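You operate a simulated robot arm through the tools that you are given. There is no shell and no other tool.

You are at the controls of a simulated robot arm. One attempt, no reset.

Task
Give the salad 3 dashes of salty sauce, close the bottle and stir.
Fine: the salad is in the clay mortar; put the bottle back; stir with the green ladle from slot three and put it back. Set down upright: what you pick out.

The check looks at the end state, three seconds after you hand in, the way a careful person would. Anything else that was tipped, shoved, dropped, spilled or broken makes it a failure.

Robot
A 6-joint arm with a two-finger gripper, fixed in place. Base frame: the origin is at the foot of the arm, x ahead of it, y to its left, z up; the work surface is at about z = 780. Units: mm, rad, N and s.
Its first joint turns from -2.897 to 2.897 rad. Payload 3.43 kg.
The TCP is the grasp point between the finger pads, 20 mm short of the fingertips. In the tool frame z runs along the fingers and y along their closing line. Largest opening 190 mm; the body of the gripper starts 248 mm behind the TCP.
Orientation is that of the tool frame in the base frame, as a unit quaternion [w, x, y, z]. With the fingers straight down and closing along the base's y, the tool's x points along the base's -x, its y along +y and its z along -z.

Tools
- The arm moves only by the tool play_rows. Its argument "increments" is a list of rows, each an object (a shift or turn left out is 0, a gripper value left out holds the last) with "xyz": the shift along the tool's x, y, z in mm, a list of three; "turn": the turn, a rotation vector about the tool's x, y, z in rad, a list of three; "jaw": the opening, from 0 (shut) to 1 (fully open). In form: [{"xyz": [x, y, z], "turn": [rx, ry, rz], "jaw": jaw}, ...]. A call has 1 to 20 rows; each row is the pose to reach, as a shift and turn from the pose commanded when the call began, along the tool's axes at that moment. A row lasts 0.2 s, in which the tool goes at most 50 mm and 0.15 rad; a call with a longer step from one row to the next is refused whole, and so is a gripper value outside its range. A pose out of reach is approached as far as the arm can. The call stops where the force on the tool passes 40 N (or 10 N more than at its start, if that is more) or the arm is blocked; 0.2 s more then pass. Each finger travels about 153 mm/s and halts on what it meets, pressing with about 43 N; the grip force reading is that of the motor and also rises with nothing between the fingers. The clock runs only during rows and for 0.2 s after the last one: add rows that repeat a pose to give the fingers time. The reply holds the time, the measured pose of the TCP, the force on the tool along the base axes, the opening and the grip force, in the units named above and with some noise, with the torque about the TCP (base axes, N m) and any sound that the robot's microphone picked up.
- Cameras (640 x 400 px; columns grow to the right, rows downward): "scene" is fixed at [54.7, -652, 1456.8]; the picture's right is [0.01, -1.00, 0.00], its down [-0.59, -0.01, -0.81] and it looks along [0.81, 0.01, -0.59] (base axes); focal length 232 px, centre (320, 200). "wrist" rides on the gripper at [70, -8, -288] in the tool frame; the picture's right is [0.12, 0.99, 0.00], its down [-0.96, 0.12, -0.25] and it looks along [-0.25, 0.03, 0.97] (tool axes); focal length 261 px, centre (320, 200). There is no depth. A picture from a camera that has moved, and an enlarged one, comes with that camera's place and axes in the base frame and with its lens. The place of the scene camera against the robot may be out by one fixed shift of up to 12 mm in any direction.
- snapshot(camera): a new picture of that camera. The clock stands still meanwhile.
- slide_trunk(by): slides the trunk up (or, below 0, down) by that many mm; the arm rides with it, the base frame stays. It gives what a move gives, with no picture.
- close_up(camera, box): a new picture of the part [left, top, right, bottom] of that camera's present view, enlarged. The clock stands still meanwhile.
- close_job(): hands the job in; it is judged then, once.

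Places have to be worked out from the pictures, the camera data and where the tool is seen. Open the gripper and draw the arm clear of the work before you hand the job in, unless the task says otherwise.

The tools are called after ">>>" as name(argument=value, ...) on one line, values as JSON. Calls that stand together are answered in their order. play_rows: Moves the arm, as the interface text tells. Its arguments: {"type":"object","properties":{"increments":{"type":"array","items":{"type":"object","properties":{"xyz":{"type":"array","items":{"type":"number"}},"turn":{"type":"array","items":{"type":"number"}},"jaw":{"type":"number"}}}}},"required":["increments"]} The other tools are called the same way: slide_trunk (by) slides the trunk up or down; snapshot (camera) takes a picture; close_up (camera, box) takes an enlarged picture of a part of a camera's view; close_job () hands the job in.

At the start:

```text
time_s: 0.0
tool_pos: [379.6, -515.6, 1329.8]
orientation: [-0.001, 0.0, 1.0, 0.0]
wrist_force: [0.0, 1.2, 0.3]
ft_torque: [0.01, -0.02, 0.01]
gripper_width: 190.3
gripper_force: 0.1
trunk travel left (down, up): [-350.0, 90.0]
```

scene: 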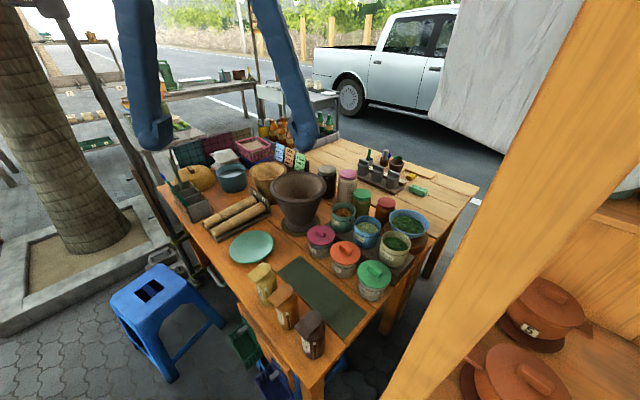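
wrist: 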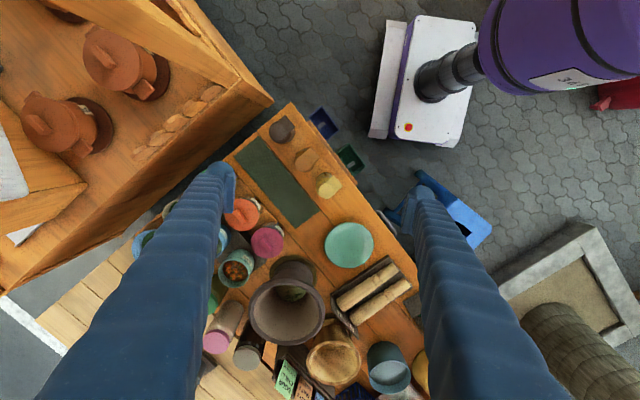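

I start by looking at the scene in enlarged views to identify the mortar, bottles, and ladle rack.

>>> close_up(camera="scene", box=[330, 130, 490, 230])

>>> close_up(camera="scene", box=[150, 120, 340, 240])

>>> close_up(camera="scene", box=[220, 220, 420, 370])

>>> close_up(camera="wrist", box=[200, 220, 440, 400])

```text
4.00 times, centred on (410, 180) of scene
camera zoom: at [54.7, -652.0, 1456.8], right [0.01, -1.0, 0.0], down [-0.59, -0.01, -0.81], along [0.81, 0.01, -0.59], focal length 926 px, centre (-40, 280)
```

zoom: 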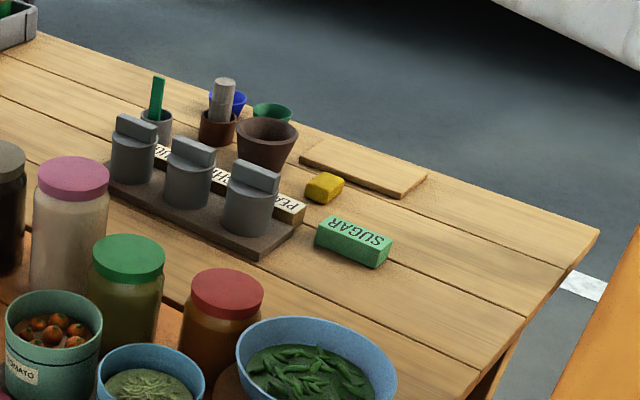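

```text
3.33 times, centred on (245, 180) of scene
camera zoom: at [54.7, -652.0, 1456.8], right [0.01, -1.0, 0.0], down [-0.59, -0.01, -0.81], along [0.81, 0.01, -0.59], focal length 772 px, centre (570, 267)
```

zoom: 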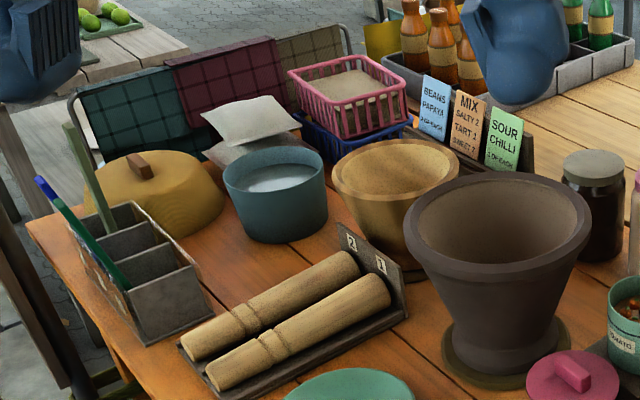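

```text
2.67 times, centred on (320, 295) of scene
camera zoom: at [54.7, -652.0, 1456.8], right [0.01, -1.0, 0.0], down [-0.59, -0.01, -0.81], along [0.81, 0.01, -0.59], focal length 617 px, centre (320, -53)
```

zoom: 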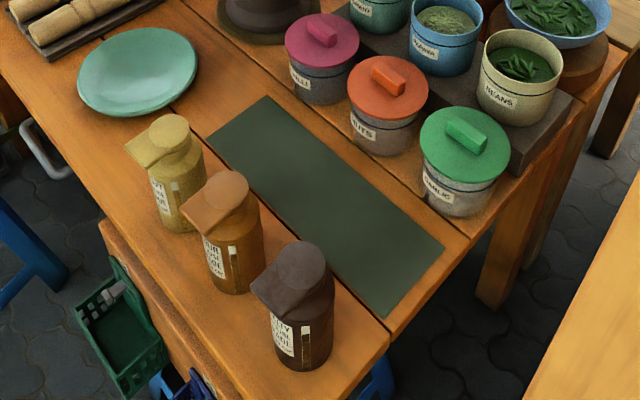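

```text
2.22 times, centred on (320, 310) of wrist
camera zoom: at [310.7, -523.0, 1619.3], right [-0.12, 0.99, 0.0], down [0.96, 0.12, 0.25], along [0.25, 0.03, -0.97], focal length 579 px, centre (320, -44)
```

zoom: 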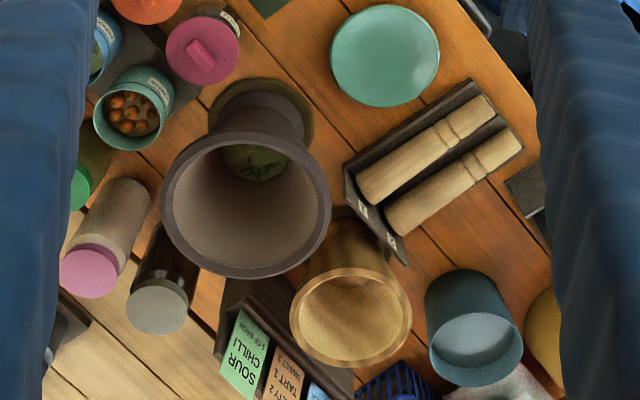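

The three sauce bottles are at the near edge; let me read their labels, the signs and the ladle rack more closely.

>>> close_up(camera="scene", box=[285, 300, 335, 365])

>>> close_up(camera="scene", box=[245, 255, 310, 335])

>>> close_up(camera="scene", box=[265, 135, 315, 180])

>>> close_up(camera="scene", box=[155, 150, 235, 230])

>>> close_up(camera="wrist", box=[240, 90, 370, 210])

```text
6.15 times, centred on (310, 332) of scene
camera zoom: at [54.7, -652.0, 1456.8], right [0.01, -1.0, 0.0], down [-0.59, -0.01, -0.81], along [0.81, 0.01, -0.59], focal length 1424 px, centre (382, -615)
```

zoom: 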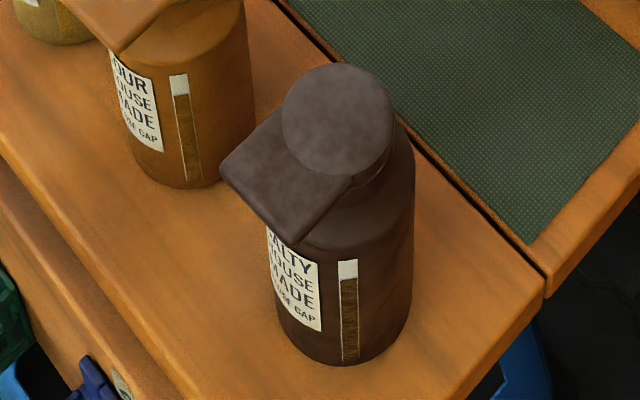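

```text
5.00 times, centred on (278, 295) of scene
camera zoom: at [54.7, -652.0, 1456.8], right [0.01, -1.0, 0.0], down [-0.59, -0.01, -0.81], along [0.81, 0.01, -0.59], focal length 1157 px, centre (532, -275)
```

zoom: 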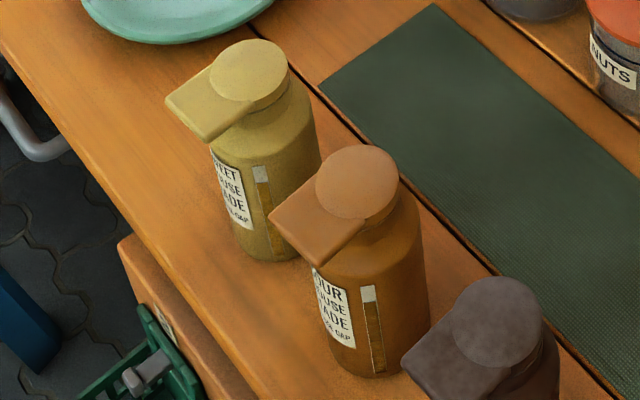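

```text
8.89 times, centred on (290, 158) of scene
camera zoom: at [54.7, -652.0, 1456.8], right [0.01, -1.0, 0.0], down [-0.59, -0.01, -0.81], along [0.81, 0.01, -0.59], focal length 2058 px, centre (587, 578)
```

zoom: 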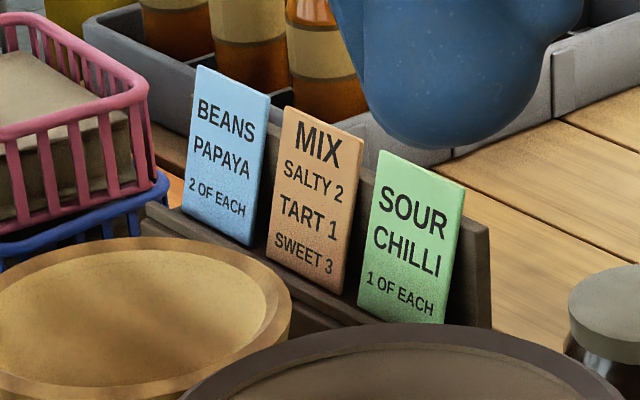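

```text
5.00 times, centred on (195, 190) of scene
camera zoom: at [54.7, -652.0, 1456.8], right [0.01, -1.0, 0.0], down [-0.59, -0.01, -0.81], along [0.81, 0.01, -0.59], focal length 1157 px, centre (945, 250)
```

zoom: 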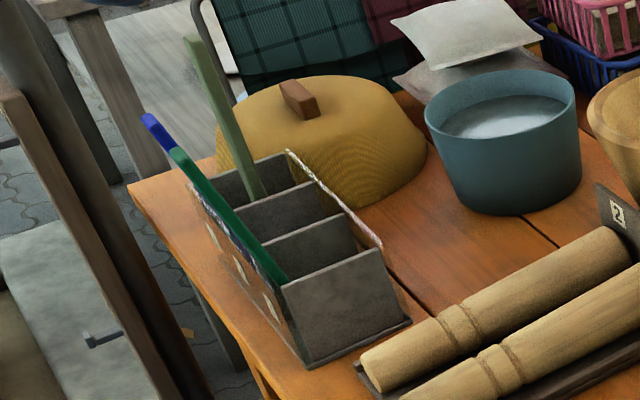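

```text
3.33 times, centred on (305, 150) of wrist
camera zoom: at [310.7, -523.0, 1619.3], right [-0.12, 0.99, 0.0], down [0.96, 0.12, 0.25], along [0.25, 0.03, -0.97], focal length 869 px, centre (370, 367)
```

zoom: 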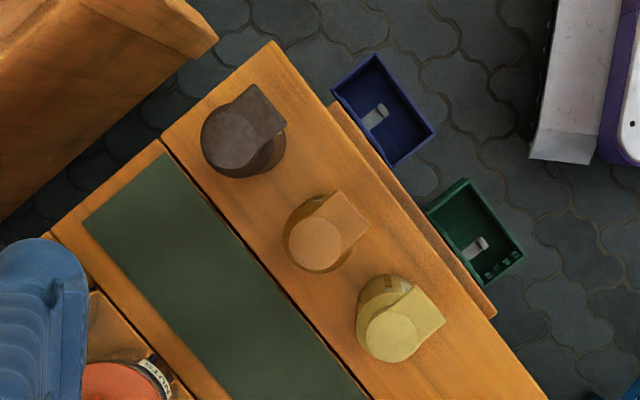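

The salty bottle (dark, label "SALTY HOUSE MADE … CAP") is near [325,-623], top about z 925; the clay mortar is around [769,-551] with its rim near z 995. I move the tool high over the salty bottle for a close look at its cap.

>>> play_rows(increments=[{"xyz": [8, -15, 40]}, {"xyz": [16, -30, 80]}, {"xyz": [24, -46, 120]}, {"xyz": [32, -62, 160]}, {"xyz": [40, -78, 200]}, {"xyz": [48, -92, 240]}, {"xyz": [55, -107, 270]}])

```text
time_s: 1.6
tool_pos: [324.6, -622.7, 1061.2]
orientation: [-0.001, 0.0, 1.0, 0.0]
wrist_force: [0.3, -0.6, -1.2]
ft_torque: [0.05, 0.0, 0.0]
gripper_width: 190.1
gripper_force: 0.0
trunk travel left (down, up): [-350.0, 90.0]
```

The arm followed the command exactly. Now I look from here with both cameras.

>>> snapshot(camera="wrist")

>>> close_up(camera="wrist", box=[270, 120, 400, 240])

>>> snapshot(camera="scene")

```text
taken
camera wrist: at [254.6, -630.6, 1349.0], right [-0.12, 0.99, 0.0], down [0.96, 0.12, 0.25], along [0.25, 0.03, -0.97], focal length 261 px, centre (320, 200)
```

wrist: 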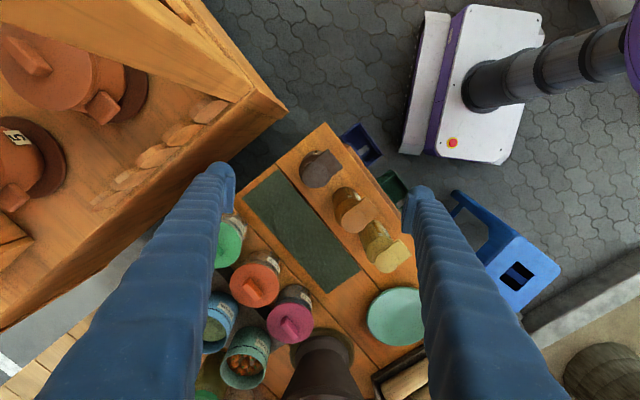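

```text
3.33 times, centred on (335, 180) of wrist
camera zoom: at [254.6, -630.6, 1349.0], right [-0.12, 0.99, 0.0], down [0.96, 0.12, 0.25], along [0.25, 0.03, -0.97], focal length 869 px, centre (270, 267)
```

zoom: 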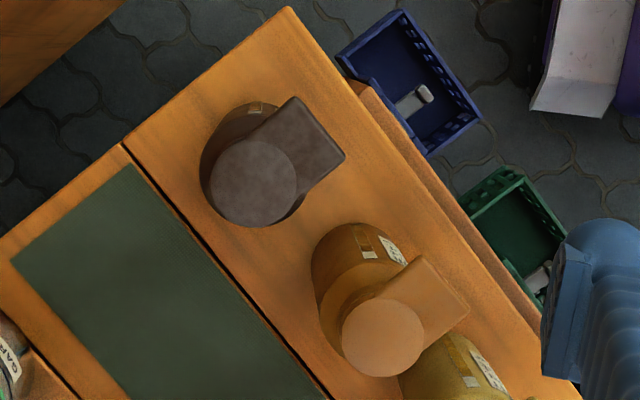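

```text
taken
```

scene: 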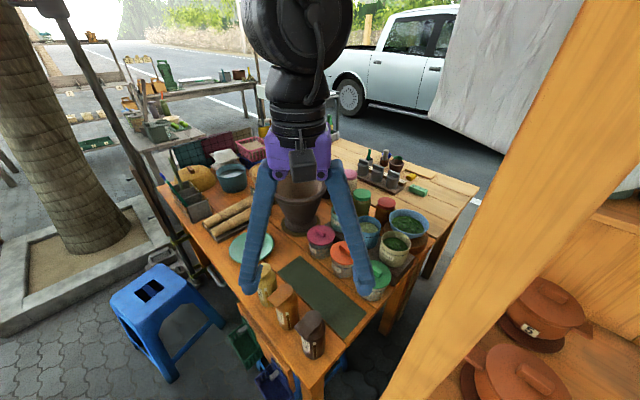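

From above, each cap is a round disc with a square tab facing the near table edge. I want an oblique side view of the cap, so I yaw the tool by 42° first.

>>> play_rows(increments=[{"turn": [0, 0, 0.145]}, {"turn": [0, 0, 0.29]}, {"turn": [0, 0, 0.435]}, {"turn": [0, 0, 0.58]}, {"turn": [0, 0, 0.733]}])

```text
refused: row 5 steps farther than a row can; nothing moved
```

The last step was just over the limit, so I resend with smaller steps.

>>> play_rows(increments=[{"turn": [0, 0, 0.13]}, {"turn": [0, 0, 0.26]}, {"turn": [0, 0, 0.39]}, {"turn": [0, 0, 0.52]}, {"turn": [0, 0, 0.63]}, {"turn": [0, 0, 0.733]}])

```text
time_s: 3.0
tool_pos: [325.7, -621.6, 1059.9]
orientation: [0.0, 0.359, 0.933, 0.0]
wrist_force: [0.4, -0.5, -0.2]
ft_torque: [0.02, 0.02, 0.01]
gripper_width: 190.3
gripper_force: 0.0
trunk travel left (down, up): [-350.0, 90.0]
```

Yaw is right. Now I tilt the tool toward the horizontal by about 50° to see the bottles from the side.

>>> play_rows(increments=[{"turn": [0, -0.14, 0]}, {"turn": [0, -0.28, 0]}, {"turn": [0, -0.42, 0]}, {"turn": [0, -0.56, 0]}, {"turn": [0, -0.7, 0]}, {"turn": [0, -0.84, 0]}])

>>> snapshot(camera="wrist")

>>> snapshot(camera="scene")

```text
time_s: 4.6
tool_pos: [363.3, -578.8, 1085.2]
orientation: [0.388, 0.328, 0.861, -0.024]
wrist_force: [-0.5, 0.2, 0.2]
ft_torque: [-0.02, 0.03, -0.01]
gripper_width: 189.9
gripper_force: 0.0
out of reach, approached as far as the arm can: row 3, 4, 5, 6
trunk travel left (down, up): [-350.0, 90.0]
stopped in row 6: the arm was blocked; the commanded pose is now the measured one
```

```text
taken
camera wrist: at [137.5, -461.6, 1236.6], right [0.52, 0.84, 0.13], down [0.37, -0.36, 0.86], along [0.77, -0.4, -0.5], focal length 261 px, centre (320, 200)
```

wrist: 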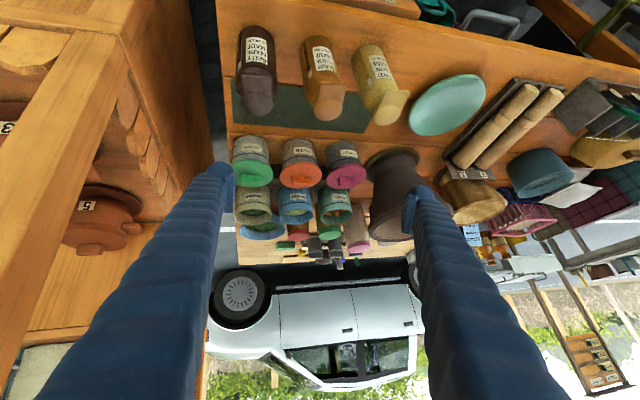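

```text
taken
```

scene: 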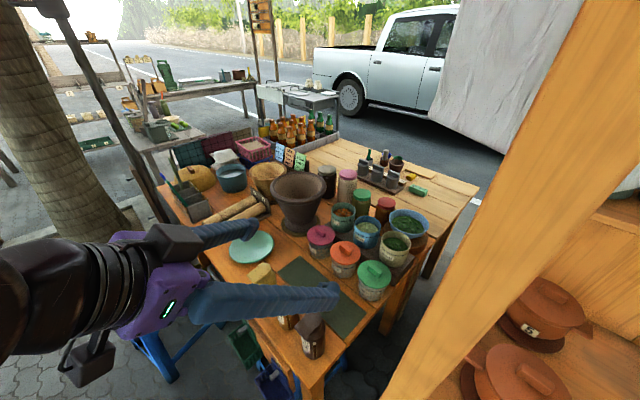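

The arm can't fold farther in there, but the view is usable (upside down). I zoom in on the bottles, the mortar and the ladle rack from here.

>>> close_up(camera="wrist", box=[225, 15, 305, 125])

>>> close_up(camera="wrist", box=[300, 20, 420, 140])

>>> close_up(camera="wrist", box=[500, 60, 640, 180])

>>> close_up(camera="scene", box=[250, 150, 350, 240])

```text
3.64 times, centred on (265, 70) of wrist
camera zoom: at [137.5, -461.6, 1236.6], right [0.52, 0.84, 0.13], down [0.37, -0.36, 0.86], along [0.77, -0.4, -0.5], focal length 948 px, centre (520, 673)
```

zoom: 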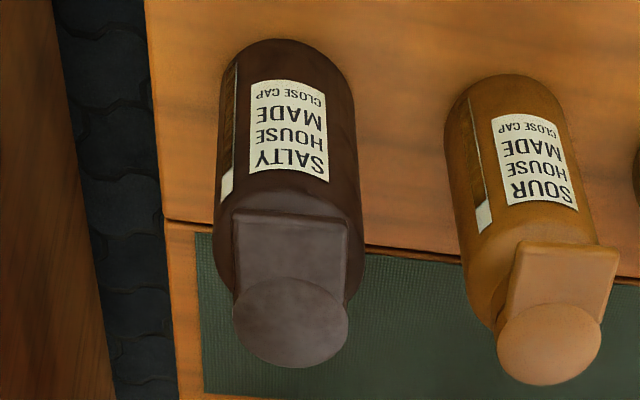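

```text
3.33 times, centred on (360, 80) of wrist
camera zoom: at [137.5, -461.6, 1236.6], right [0.52, 0.84, 0.13], down [0.37, -0.36, 0.86], along [0.77, -0.4, -0.5], focal length 869 px, centre (187, 600)
```

zoom: 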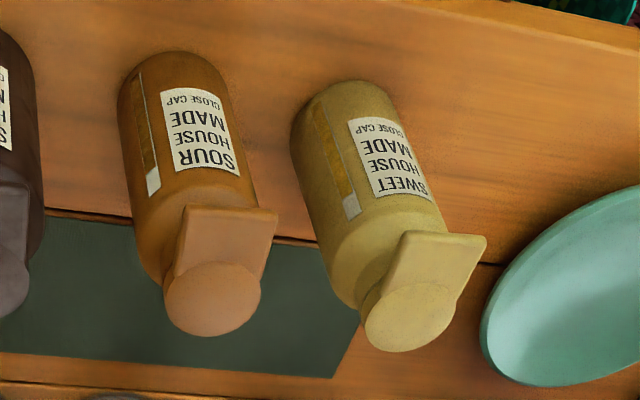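

```text
3.33 times, centred on (570, 120) of wrist
camera zoom: at [137.5, -461.6, 1236.6], right [0.52, 0.84, 0.13], down [0.37, -0.36, 0.86], along [0.77, -0.4, -0.5], focal length 869 px, centre (-513, 467)
```

zoom: 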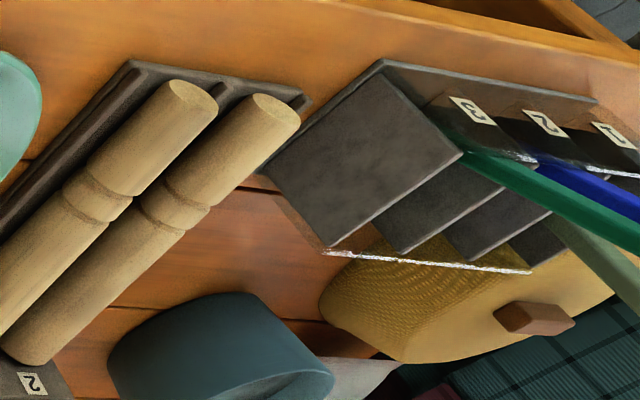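

```text
4.44 times, centred on (300, 195) of scene
camera zoom: at [54.7, -652.0, 1456.8], right [0.01, -1.0, 0.0], down [-0.59, -0.01, -0.81], along [0.81, 0.01, -0.59], focal length 1029 px, centre (409, 222)
```

zoom: 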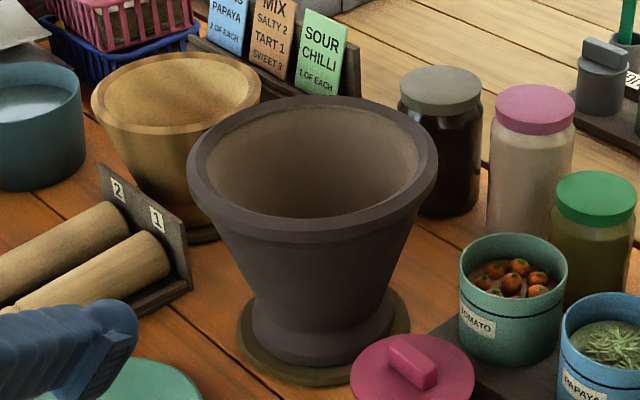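

Rack slots are numbered 1–3: the dark-green handle is in slot 3, blue in slot 2, olive in slot 1. I return the tool to vertical before trying another viewing side for the cap mechanism.

>>> play_rows(increments=[{"turn": [0.04, 0.127, 0.001]}, {"turn": [0.08, 0.254, 0.002]}, {"turn": [0.12, 0.381, 0.003]}, {"turn": [0.16, 0.508, 0.004]}, {"turn": [0.2, 0.635, 0.005]}, {"turn": [0.24, 0.762, 0.006]}])

```text
time_s: 6.0
tool_pos: [382.0, -571.5, 1084.6]
orientation: [0.015, 0.361, 0.932, 0.017]
wrist_force: [-7.0, -3.5, -0.3]
ft_torque: [0.58, -1.28, -0.05]
gripper_width: 190.1
gripper_force: 0.0
trunk travel left (down, up): [-350.0, 90.0]
```

The readings show some residual force and offset; I wait one row to see whether it settles.

>>> play_rows(increments=[{"xyz": [0, 0, 0]}, {"xyz": [0, 0, 0]}])

```text
time_s: 6.6
tool_pos: [361.8, -579.3, 1084.7]
orientation: [0.0, 0.36, 0.933, -0.001]
wrist_force: [-0.5, -0.1, 0.1]
ft_torque: [0.0, -0.04, 0.0]
gripper_width: 190.2
gripper_force: 0.0
trunk travel left (down, up): [-350.0, 90.0]
```

Settled. Now I move over the free area beside the sweet bottle and tilt sideways so the camera looks along the bottle row from a lower angle.

>>> play_rows(increments=[{"xyz": [-1, 45, 0]}, {"xyz": [-2, 90, 0]}, {"xyz": [-3, 135, 0], "turn": [0.14, 0, 0]}, {"xyz": [-4, 180, 0], "turn": [0.28, 0, 0]}, {"xyz": [-5, 225, 0], "turn": [0.42, 0, 0]}, {"xyz": [-6, 260, 0], "turn": [0.56, 0, 0]}, {"xyz": [-7, 288, 10], "turn": [0.7, 0, 0]}, {"xyz": [-7, 288, 20], "turn": [0.84, 0, 0]}, {"xyz": [-7, 288, 30], "turn": [0.98, 0, 0]}, {"xyz": [-7, 288, 40], "turn": [1.05, 0, 0]}, {"xyz": [-7, 288, 40], "turn": [1.05, 0, 0]}])

>>> snapshot(camera="wrist")

>>> snapshot(camera="scene")

```text
time_s: 9.0
tool_pos: [562.0, -369.4, 1043.1]
orientation: [-0.178, 0.311, 0.807, -0.469]
wrist_force: [-0.2, 0.5, 0.3]
ft_torque: [-0.03, 0.0, -0.02]
gripper_width: 189.5
gripper_force: 0.0
trunk travel left (down, up): [-350.0, 90.0]
```

```text
taken
camera wrist: at [674.0, -139.4, 1196.1], right [0.24, 0.45, -0.86], down [0.9, -0.44, 0.02], along [-0.37, -0.78, -0.51], focal length 261 px, centre (320, 200)
```

wrist: 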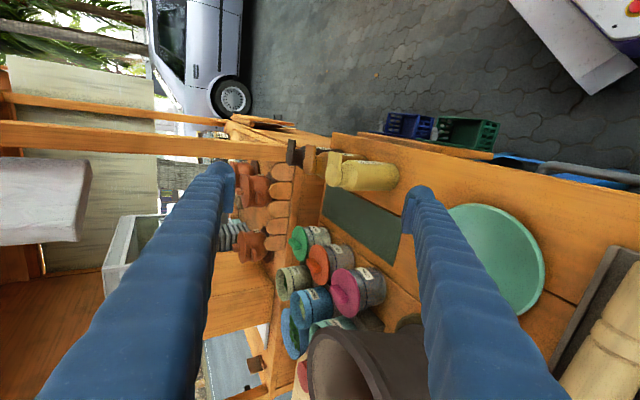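

```text
taken
```

scene: 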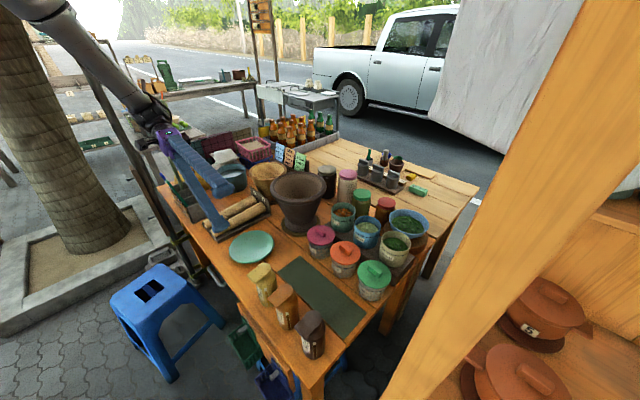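

This pose was reached. I zoom in on the bottles' profile (image is rotated 90°).

>>> close_up(camera="wrist", box=[285, 130, 405, 205])

>>> close_up(camera="wrist", box=[280, 130, 350, 175])

```text
5.33 times, centred on (345, 168) of wrist
camera zoom: at [674.0, -139.4, 1196.1], right [0.24, 0.45, -0.86], down [0.9, -0.44, 0.02], along [-0.37, -0.78, -0.51], focal length 1390 px, centre (187, 373)
```

zoom: 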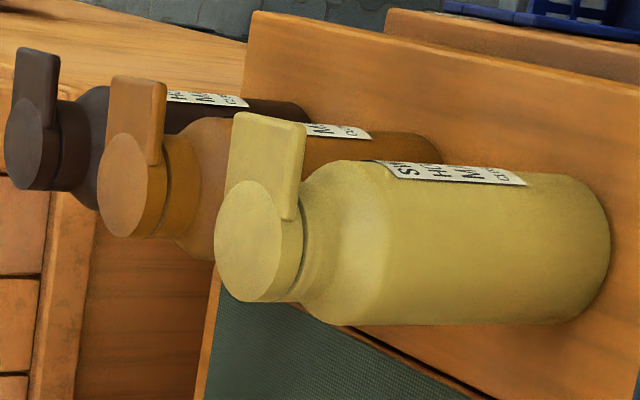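

```text
8.89 times, centred on (315, 152) of wrist
camera zoom: at [674.0, -139.4, 1196.1], right [0.24, 0.45, -0.86], down [0.9, -0.44, 0.02], along [-0.37, -0.78, -0.51], focal length 2317 px, centre (364, 622)
```

zoom: 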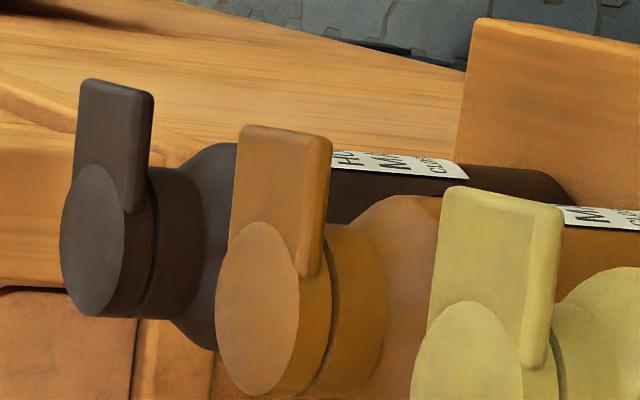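

The caps are closed lids with a tab on the label side. I zoom in harder on the sweet and salty caps to see hinge details.

>>> close_up(camera="wrist", box=[320, 145, 352, 190])

>>> close_up(camera="wrist", box=[283, 135, 310, 170])

>>> close_up(camera="scene", box=[298, 308, 330, 335])

```text
8.89 times, centred on (336, 168) of wrist
camera zoom: at [674.0, -139.4, 1196.1], right [0.24, 0.45, -0.86], down [0.9, -0.44, 0.02], along [-0.37, -0.78, -0.51], focal length 2317 px, centre (178, 489)
```

zoom: 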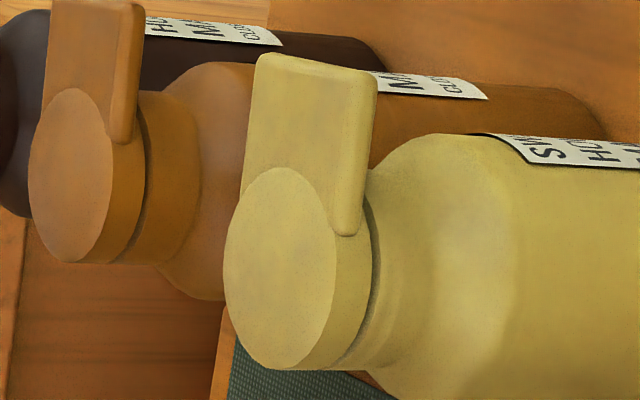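

```text
11.43 times, centred on (296, 152) of wrist
camera zoom: at [674.0, -139.4, 1196.1], right [0.24, 0.45, -0.86], down [0.9, -0.44, 0.02], along [-0.37, -0.78, -0.51], focal length 2979 px, centre (589, 743)
```

zoom: 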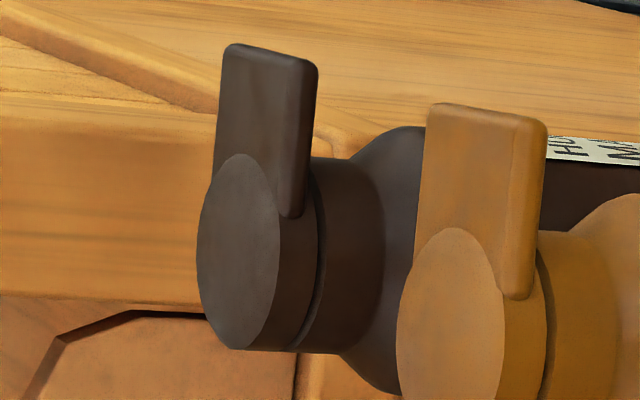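

```text
14.81 times, centred on (314, 322) of scene
camera zoom: at [54.7, -652.0, 1456.8], right [0.01, -1.0, 0.0], down [-0.59, -0.01, -0.81], along [0.81, 0.01, -0.59], focal length 3429 px, centre (409, -1600)
```

zoom: 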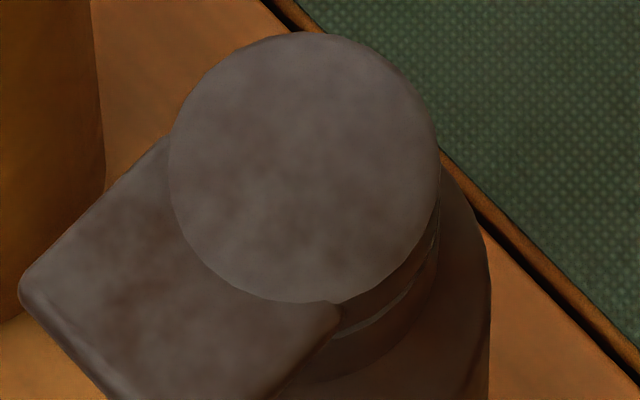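

The lid is a closed disc (top centre about [321.5,-630,930]) with a ~40 mm wide tab ending about 41 mm out toward heading 136°, and a thin gap line above the collar. I go back to tool-down above the tab to examine it close up before trying to lift it.

>>> play_rows(increments=[{"turn": [-0.14, 0, 0]}, {"turn": [-0.28, 0, 0]}, {"turn": [-0.42, 0, 0]}, {"turn": [-0.56, 0, 0]}, {"xyz": [5, -21, 37], "turn": [-0.7, 0, 0]}, {"xyz": [10, -42, 74], "turn": [-0.84, 0, 0]}, {"xyz": [15, -63, 110], "turn": [-0.98, 0, 0]}, {"xyz": [20, -84, 147], "turn": [-1.05, 0, 0]}, {"xyz": [25, -105, 184], "turn": [-1.05, 0, 0]}, {"xyz": [31, -126, 221], "turn": [-1.05, 0, 0]}, {"xyz": [37, -147, 257], "turn": [-1.05, 0, 0]}, {"xyz": [42, -169, 294], "turn": [-1.05, 0, 0]}, {"xyz": [43.5, -175.6, 306.3], "turn": [-1.05, 0, 0]}, {"xyz": [43.5, -175.6, 306.3], "turn": [-1.05, 0, 0]}])

>>> snapshot(camera="wrist")

>>> close_up(camera="wrist", box=[290, 150, 390, 230])

```text
time_s: 12.0
tool_pos: [290.7, -603.4, 1045.0]
orientation: [0.0, 0.358, 0.934, 0.0]
wrist_force: [0.3, -0.2, 0.5]
ft_torque: [-0.08, 0.04, 0.0]
gripper_width: 190.0
gripper_force: 0.1
trunk travel left (down, up): [-350.0, 90.0]
```

```text
taken
camera wrist: at [234.3, -561.4, 1333.1], right [0.58, 0.82, 0.0], down [0.79, -0.56, 0.25], along [0.2, -0.14, -0.97], focal length 261 px, centre (320, 200)
```

wrist: 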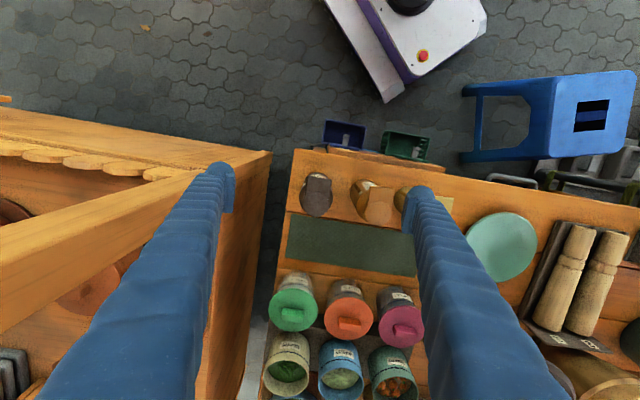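

```text
5.00 times, centred on (340, 190) of wrist
camera zoom: at [234.3, -561.4, 1333.1], right [0.58, 0.82, 0.0], down [0.79, -0.56, 0.25], along [0.2, -0.14, -0.97], focal length 1303 px, centre (220, 250)
```

zoom: 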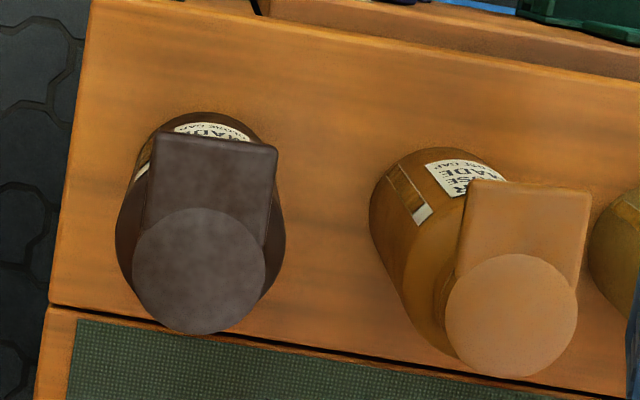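

The camera shows the tab centred almost exactly under the TCP (tab centre line heading ≈138°, lateral offset ≈0). There is also a vertical post near [187,-763], so I narrow the jaw to ~70 mm before descending beside the tab.

>>> play_rows(increments=[{"xyz": [0, 0, 0], "jaw": 0.37}, {"xyz": [0, 0, 20], "jaw": 0.37}, {"xyz": [0, 0, 45], "jaw": 0.37}, {"xyz": [0, 0, 70], "jaw": 0.37}, {"xyz": [0, 0, 95], "jaw": 0.37}, {"xyz": [0, 0, 115], "jaw": 0.37}, {"xyz": [0, 0, 125], "jaw": 0.37}, {"xyz": [0, 0, 132], "jaw": 0.37}, {"xyz": [0, 0, 132], "jaw": 0.37}])

>>> snapshot(camera="wrist")

>>> close_up(camera="wrist", box=[260, 140, 380, 215])

>>> close_up(camera="scene", box=[260, 290, 360, 365])

```text
time_s: 14.0
tool_pos: [293.0, -603.6, 913.5]
orientation: [0.001, 0.358, 0.934, -0.001]
wrist_force: [0.5, -0.1, -0.2]
ft_torque: [0.01, -0.03, 0.0]
gripper_width: 70.6
gripper_force: 0.1
trunk travel left (down, up): [-350.0, 90.0]
```

```text
taken
camera wrist: at [234.9, -561.6, 1202.4], right [0.58, 0.82, 0.0], down [0.79, -0.56, 0.25], along [0.2, -0.14, -0.97], focal length 261 px, centre (320, 200)
```

wrist: 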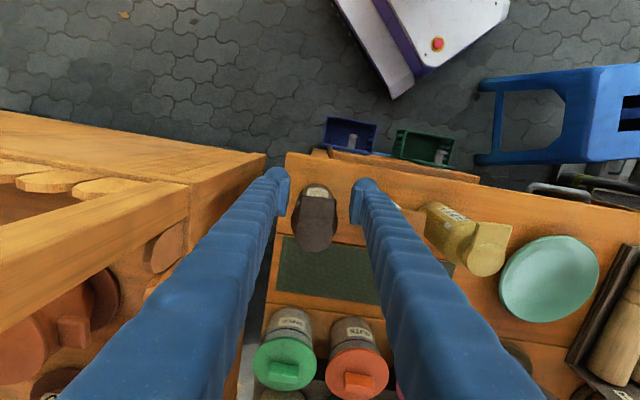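

```text
5.33 times, centred on (320, 178) of wrist
camera zoom: at [234.9, -561.6, 1202.4], right [0.58, 0.82, 0.0], down [0.79, -0.56, 0.25], along [0.2, -0.14, -0.97], focal length 1390 px, centre (320, 320)
```

zoom: 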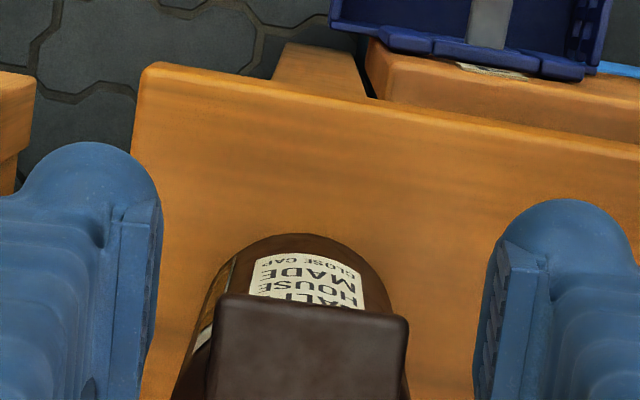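

```text
5.33 times, centred on (310, 328) of scene
camera zoom: at [54.7, -652.0, 1456.8], right [0.01, -1.0, 0.0], down [-0.59, -0.01, -0.81], along [0.81, 0.01, -0.59], focal length 1234 px, centre (373, -480)
```

zoom: 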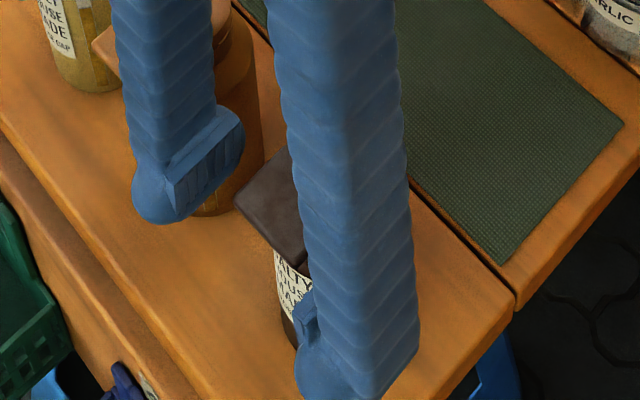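

Fingers straddle the tab, with the tab about 1.2 mm off-centre and 40 mm wide. I shift by that amount and close gently in steps until both pads touch.

>>> play_rows(increments=[{"xyz": [0, -1.2, 0], "jaw": 0.3}, {"xyz": [0, -1.2, 0], "jaw": 0.25}, {"xyz": [0, -1.2, 0], "jaw": 0.235}, {"xyz": [0, -1.2, 0], "jaw": 0.225}, {"xyz": [0, -1.2, 0], "jaw": 0.215}, {"xyz": [0, -1.2, 0], "jaw": 0.205}, {"xyz": [0, -1.2, 0], "jaw": 0.195}, {"xyz": [0, -1.2, 0], "jaw": 0.18}, {"xyz": [0, -1.2, 0], "jaw": 0.18}])

>>> close_up(camera="wrist", box=[260, 140, 380, 215])

>>> close_up(camera="scene", box=[260, 290, 360, 365])

```text
time_s: 16.0
tool_pos: [291.4, -604.4, 912.4]
orientation: [0.0, 0.358, 0.934, -0.001]
wrist_force: [-0.5, 0.5, 0.2]
ft_torque: [0.02, -0.03, 0.01]
gripper_width: 34.0
gripper_force: 0.1
trunk travel left (down, up): [-350.0, 90.0]
```

```text
5.33 times, centred on (320, 178) of wrist
camera zoom: at [234.4, -562.7, 1202.4], right [0.58, 0.82, 0.0], down [0.79, -0.56, 0.25], along [0.2, -0.14, -0.97], focal length 1390 px, centre (320, 320)
```

zoom: 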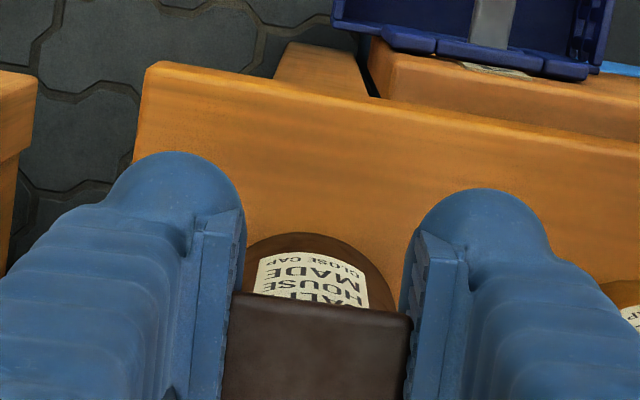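

```text
5.33 times, centred on (310, 328) of scene
camera zoom: at [54.7, -652.0, 1456.8], right [0.01, -1.0, 0.0], down [-0.59, -0.01, -0.81], along [0.81, 0.01, -0.59], focal length 1234 px, centre (373, -480)
```

zoom: 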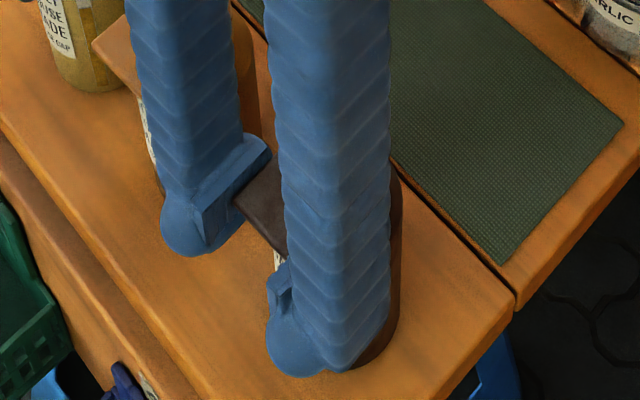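

Width reads 34 mm with no grip force although the tab is ~39 mm wide, so the pads sit just below the tab's underside (tab top ≈ z 928). I use this as a gentle hook and lift only a few millimetres to see whether the lid flips.

>>> play_rows(increments=[{"xyz": [0, 0, -2]}, {"xyz": [0, 0, -4]}, {"xyz": [0, 0, -6]}, {"xyz": [0, 0, -6]}])

>>> close_up(camera="wrist", box=[260, 140, 380, 215])

>>> close_up(camera="scene", box=[280, 300, 350, 360])

```text
time_s: 17.0
tool_pos: [291.8, -604.8, 919.3]
orientation: [0.0, 0.358, 0.934, -0.001]
wrist_force: [0.0, 0.1, 0.3]
ft_torque: [0.04, -0.01, -0.01]
gripper_width: 34.1
gripper_force: 0.1
trunk travel left (down, up): [-350.0, 90.0]
```

```text
5.33 times, centred on (320, 178) of wrist
camera zoom: at [234.8, -563.3, 1207.9], right [0.58, 0.82, 0.0], down [0.79, -0.56, 0.25], along [0.2, -0.14, -0.97], focal length 1390 px, centre (320, 320)
```

zoom: 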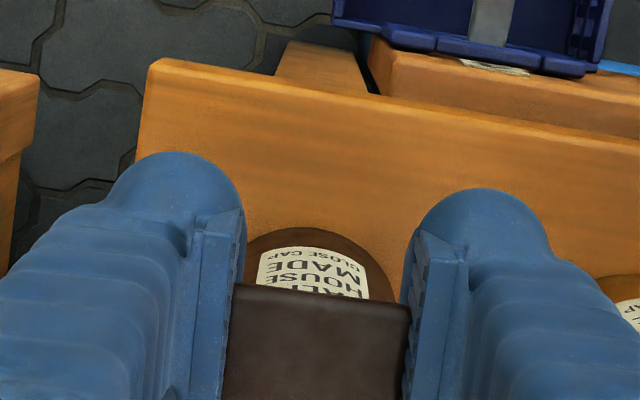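

```text
6.67 times, centred on (315, 330) of scene
camera zoom: at [54.7, -652.0, 1456.8], right [0.01, -1.0, 0.0], down [-0.59, -0.01, -0.81], along [0.81, 0.01, -0.59], focal length 1543 px, centre (353, -667)
```

zoom: 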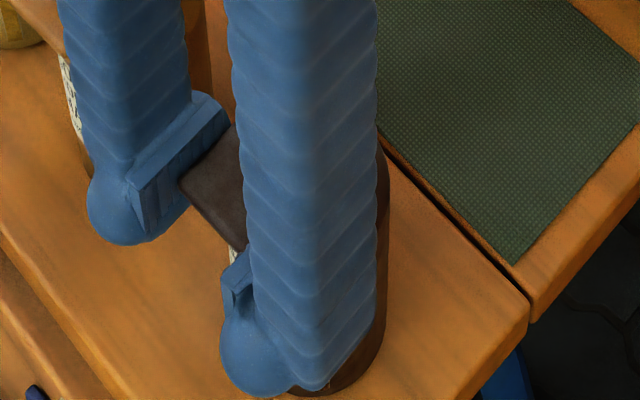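

No force and the tab stayed still, so the pads were only beside it. I close a little further in small steps to feel for contact.

>>> play_rows(increments=[{"jaw": 0.175}, {"jaw": 0.17}, {"jaw": 0.165}, {"jaw": 0.16}, {"jaw": 0.16}])

>>> close_up(camera="wrist", box=[260, 140, 380, 215])

```text
time_s: 18.2
tool_pos: [290.9, -604.1, 919.4]
orientation: [0.001, 0.358, 0.934, 0.0]
wrist_force: [-0.3, 0.4, 0.1]
ft_torque: [-0.03, -0.02, -0.02]
gripper_width: 30.4
gripper_force: 0.1
trunk travel left (down, up): [-350.0, 90.0]
```

```text
5.33 times, centred on (320, 178) of wrist
camera zoom: at [234.7, -563.3, 1207.8], right [0.58, 0.82, 0.0], down [0.79, -0.56, 0.25], along [0.2, -0.14, -0.97], focal length 1390 px, centre (320, 320)
```

zoom: 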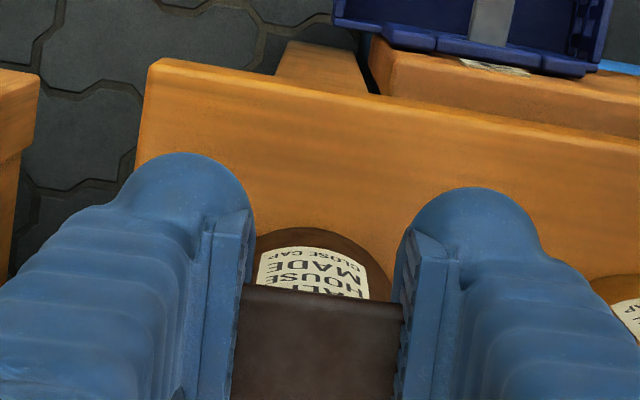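

The pads at 30 mm still feel nothing, while visually they cut across the tab's sides; they may be just under it. I raise slowly a few more millimetres, watching for force.

>>> play_rows(increments=[{"xyz": [0, 0, -2]}, {"xyz": [0, 0, -4]}, {"xyz": [0, 0, -6]}, {"xyz": [0, 0, -8]}, {"xyz": [0, 0, -8]}])

>>> close_up(camera="wrist", box=[260, 140, 380, 215])

>>> close_up(camera="scene", box=[280, 300, 350, 360])

```text
time_s: 19.4
tool_pos: [292.2, -604.2, 926.6]
orientation: [0.001, 0.358, 0.934, 0.0]
wrist_force: [-0.1, 0.0, -0.3]
ft_torque: [0.04, 0.01, -0.01]
gripper_width: 30.5
gripper_force: 0.0
trunk travel left (down, up): [-350.0, 90.0]
```

```text
5.33 times, centred on (320, 178) of wrist
camera zoom: at [234.8, -563.2, 1215.7], right [0.58, 0.82, 0.0], down [0.79, -0.56, 0.25], along [0.2, -0.14, -0.97], focal length 1390 px, centre (320, 320)
```

zoom: 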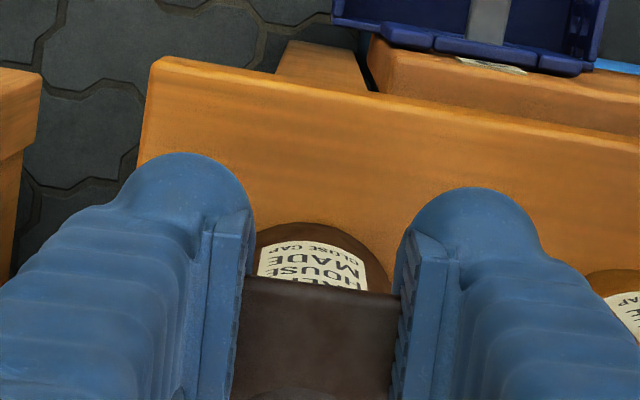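

```text
6.67 times, centred on (315, 330) of scene
camera zoom: at [54.7, -652.0, 1456.8], right [0.01, -1.0, 0.0], down [-0.59, -0.01, -0.81], along [0.81, 0.01, -0.59], focal length 1543 px, centre (353, -667)
```

zoom: 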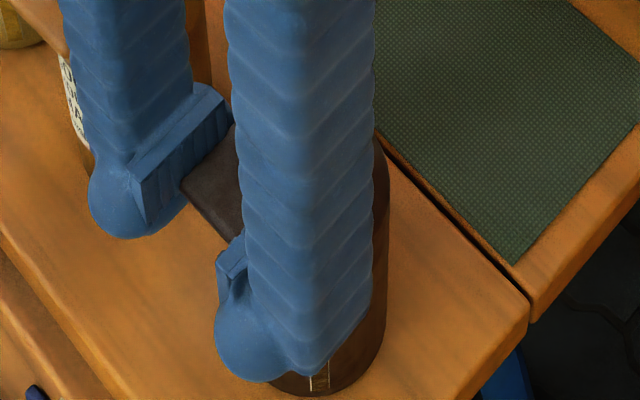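

Still no contact. I take a larger wrist view to locate the disc and tab relative to the pads.

>>> close_up(camera="wrist", box=[270, 150, 370, 250])

>>> snapshot(camera="wrist")

```text
4.00 times, centred on (320, 200) of wrist
camera zoom: at [234.8, -563.2, 1215.7], right [0.58, 0.82, 0.0], down [0.79, -0.56, 0.25], along [0.2, -0.14, -0.97], focal length 1043 px, centre (320, 200)
```

zoom: 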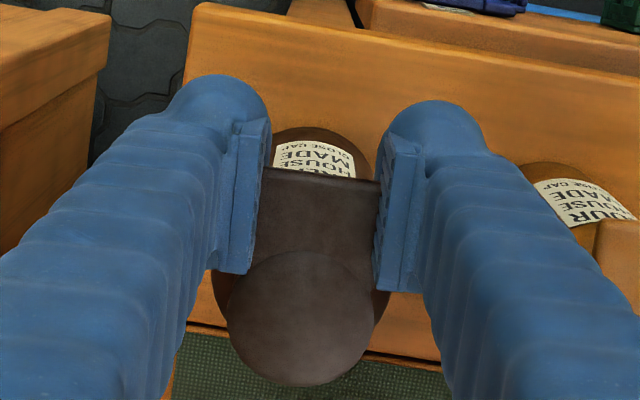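

```text
taken
camera wrist: at [234.8, -563.2, 1215.7], right [0.58, 0.82, 0.0], down [0.79, -0.56, 0.25], along [0.2, -0.14, -0.97], focal length 261 px, centre (320, 200)
```

wrist: 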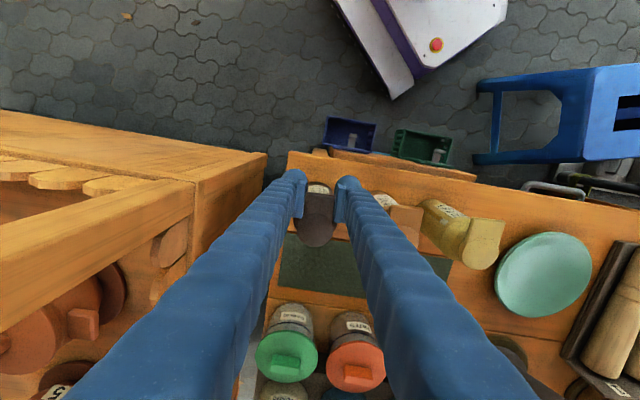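

The pads visually straddle the tab at its height yet report nothing. I back off 5 mm outward (to clear the disc) and close in small steps to find where contact really is.

>>> play_rows(increments=[{"xyz": [3, 0, 0], "jaw": 0.16}, {"xyz": [5, 0, 0], "jaw": 0.15}, {"xyz": [5, 0, 0], "jaw": 0.14}, {"xyz": [5, 0, 0], "jaw": 0.13}, {"xyz": [5, 0, 0], "jaw": 0.12}, {"xyz": [5, 0, 0], "jaw": 0.12}])

>>> close_up(camera="wrist", box=[270, 150, 370, 250])

>>> close_up(camera="scene", box=[280, 300, 350, 360])

```text
time_s: 20.8
tool_pos: [288.0, -600.9, 926.7]
orientation: [0.001, 0.359, 0.933, -0.001]
wrist_force: [-0.4, 0.7, 0.3]
ft_torque: [0.01, 0.01, -0.01]
gripper_width: 23.2
gripper_force: 1.1
trunk travel left (down, up): [-350.0, 90.0]
```

```text
4.00 times, centred on (320, 200) of wrist
camera zoom: at [231.6, -560.0, 1215.9], right [0.58, 0.82, 0.0], down [0.79, -0.56, 0.25], along [0.2, -0.14, -0.97], focal length 1043 px, centre (320, 200)
```

zoom: 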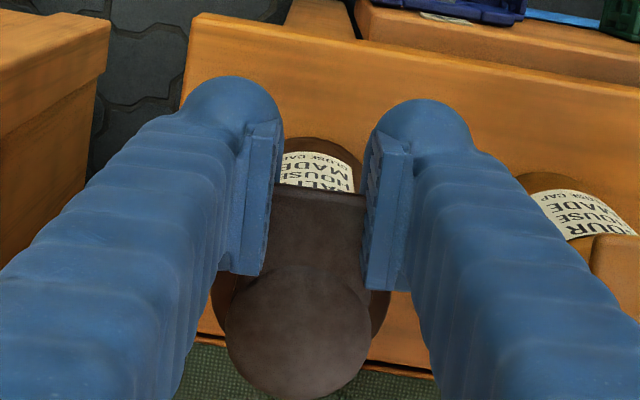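

```text
6.67 times, centred on (315, 330) of scene
camera zoom: at [54.7, -652.0, 1456.8], right [0.01, -1.0, 0.0], down [-0.59, -0.01, -0.81], along [0.81, 0.01, -0.59], focal length 1543 px, centre (353, -667)
```

zoom: 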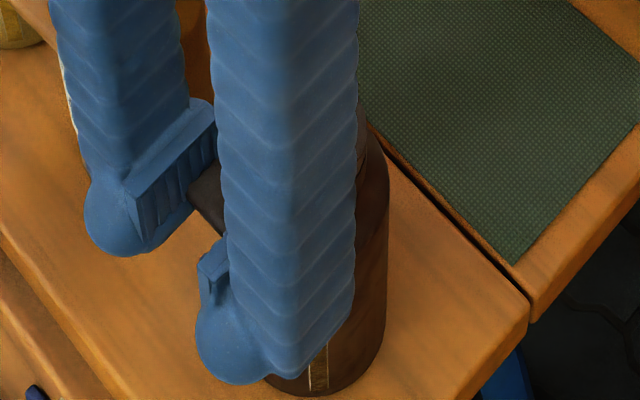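

Contact starts at ~23 mm (grip force 1.1). I close a bit more to confirm a firm hold on the tab.

>>> play_rows(increments=[{"jaw": 0.115}, {"jaw": 0.11}, {"jaw": 0.1}, {"jaw": 0.1}])

>>> close_up(camera="wrist", box=[270, 150, 370, 250])

```text
time_s: 21.8
tool_pos: [289.2, -601.7, 926.1]
orientation: [0.001, 0.358, 0.934, -0.001]
wrist_force: [-0.6, -0.4, -1.2]
ft_torque: [0.03, 0.1, -0.1]
gripper_width: 19.7
gripper_force: 37.9
trunk travel left (down, up): [-350.0, 90.0]
```

```text
4.00 times, centred on (320, 200) of wrist
camera zoom: at [231.6, -560.1, 1215.8], right [0.58, 0.82, 0.0], down [0.79, -0.56, 0.25], along [0.2, -0.14, -0.97], focal length 1043 px, centre (320, 200)
```

zoom: 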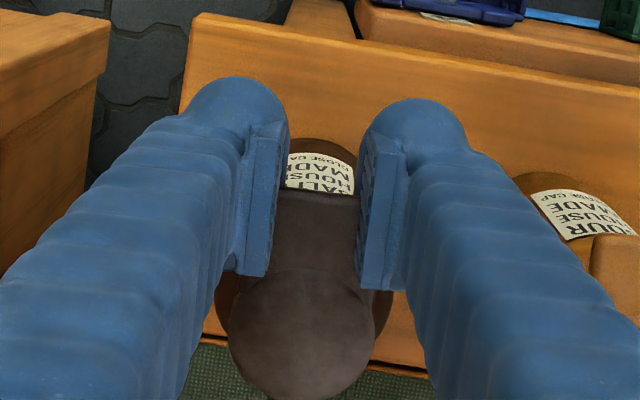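

Firm hold: 38 N at ~20 mm. Now I lift gently by a few millimetres and check force and pictures to learn whether the lid hinges.

>>> play_rows(increments=[{"xyz": [0, 0, -1.5]}, {"xyz": [0, 0, -3]}, {"xyz": [0, 0, -4.5]}, {"xyz": [0, 0, -4.5]}])

>>> close_up(camera="wrist", box=[270, 150, 370, 250])

>>> close_up(camera="scene", box=[280, 300, 350, 360])

```text
time_s: 22.8
tool_pos: [288.5, -601.3, 930.7]
orientation: [0.0, 0.359, 0.933, -0.001]
wrist_force: [0.4, -0.3, -0.1]
ft_torque: [0.08, 0.05, 0.0]
gripper_width: 20.4
gripper_force: 24.7
trunk travel left (down, up): [-350.0, 90.0]
```

```text
4.00 times, centred on (320, 200) of wrist
camera zoom: at [231.4, -559.8, 1219.7], right [0.58, 0.82, 0.0], down [0.79, -0.56, 0.25], along [0.2, -0.14, -0.97], focal length 1043 px, centre (320, 200)
```

zoom: 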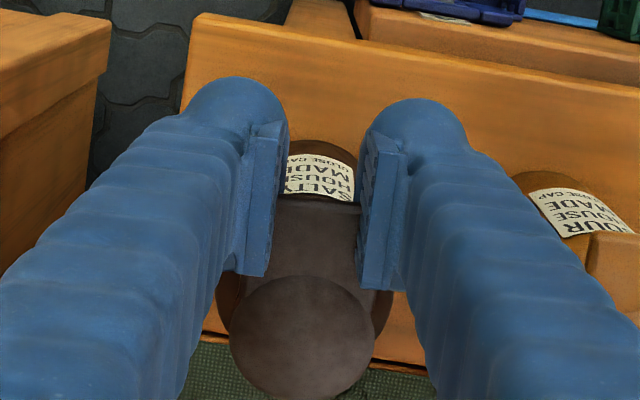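

```text
6.67 times, centred on (315, 330) of scene
camera zoom: at [54.7, -652.0, 1456.8], right [0.01, -1.0, 0.0], down [-0.59, -0.01, -0.81], along [0.81, 0.01, -0.59], focal length 1543 px, centre (353, -667)
```

zoom: 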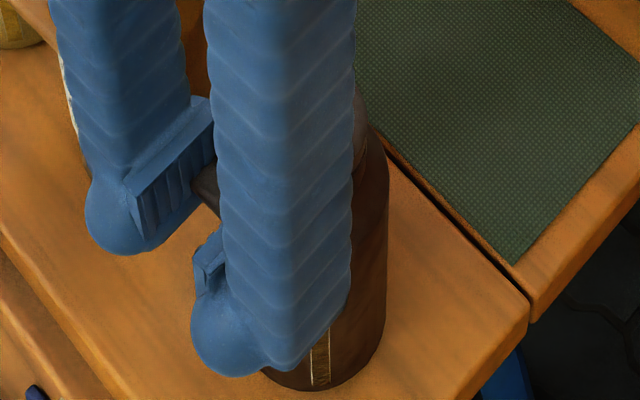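

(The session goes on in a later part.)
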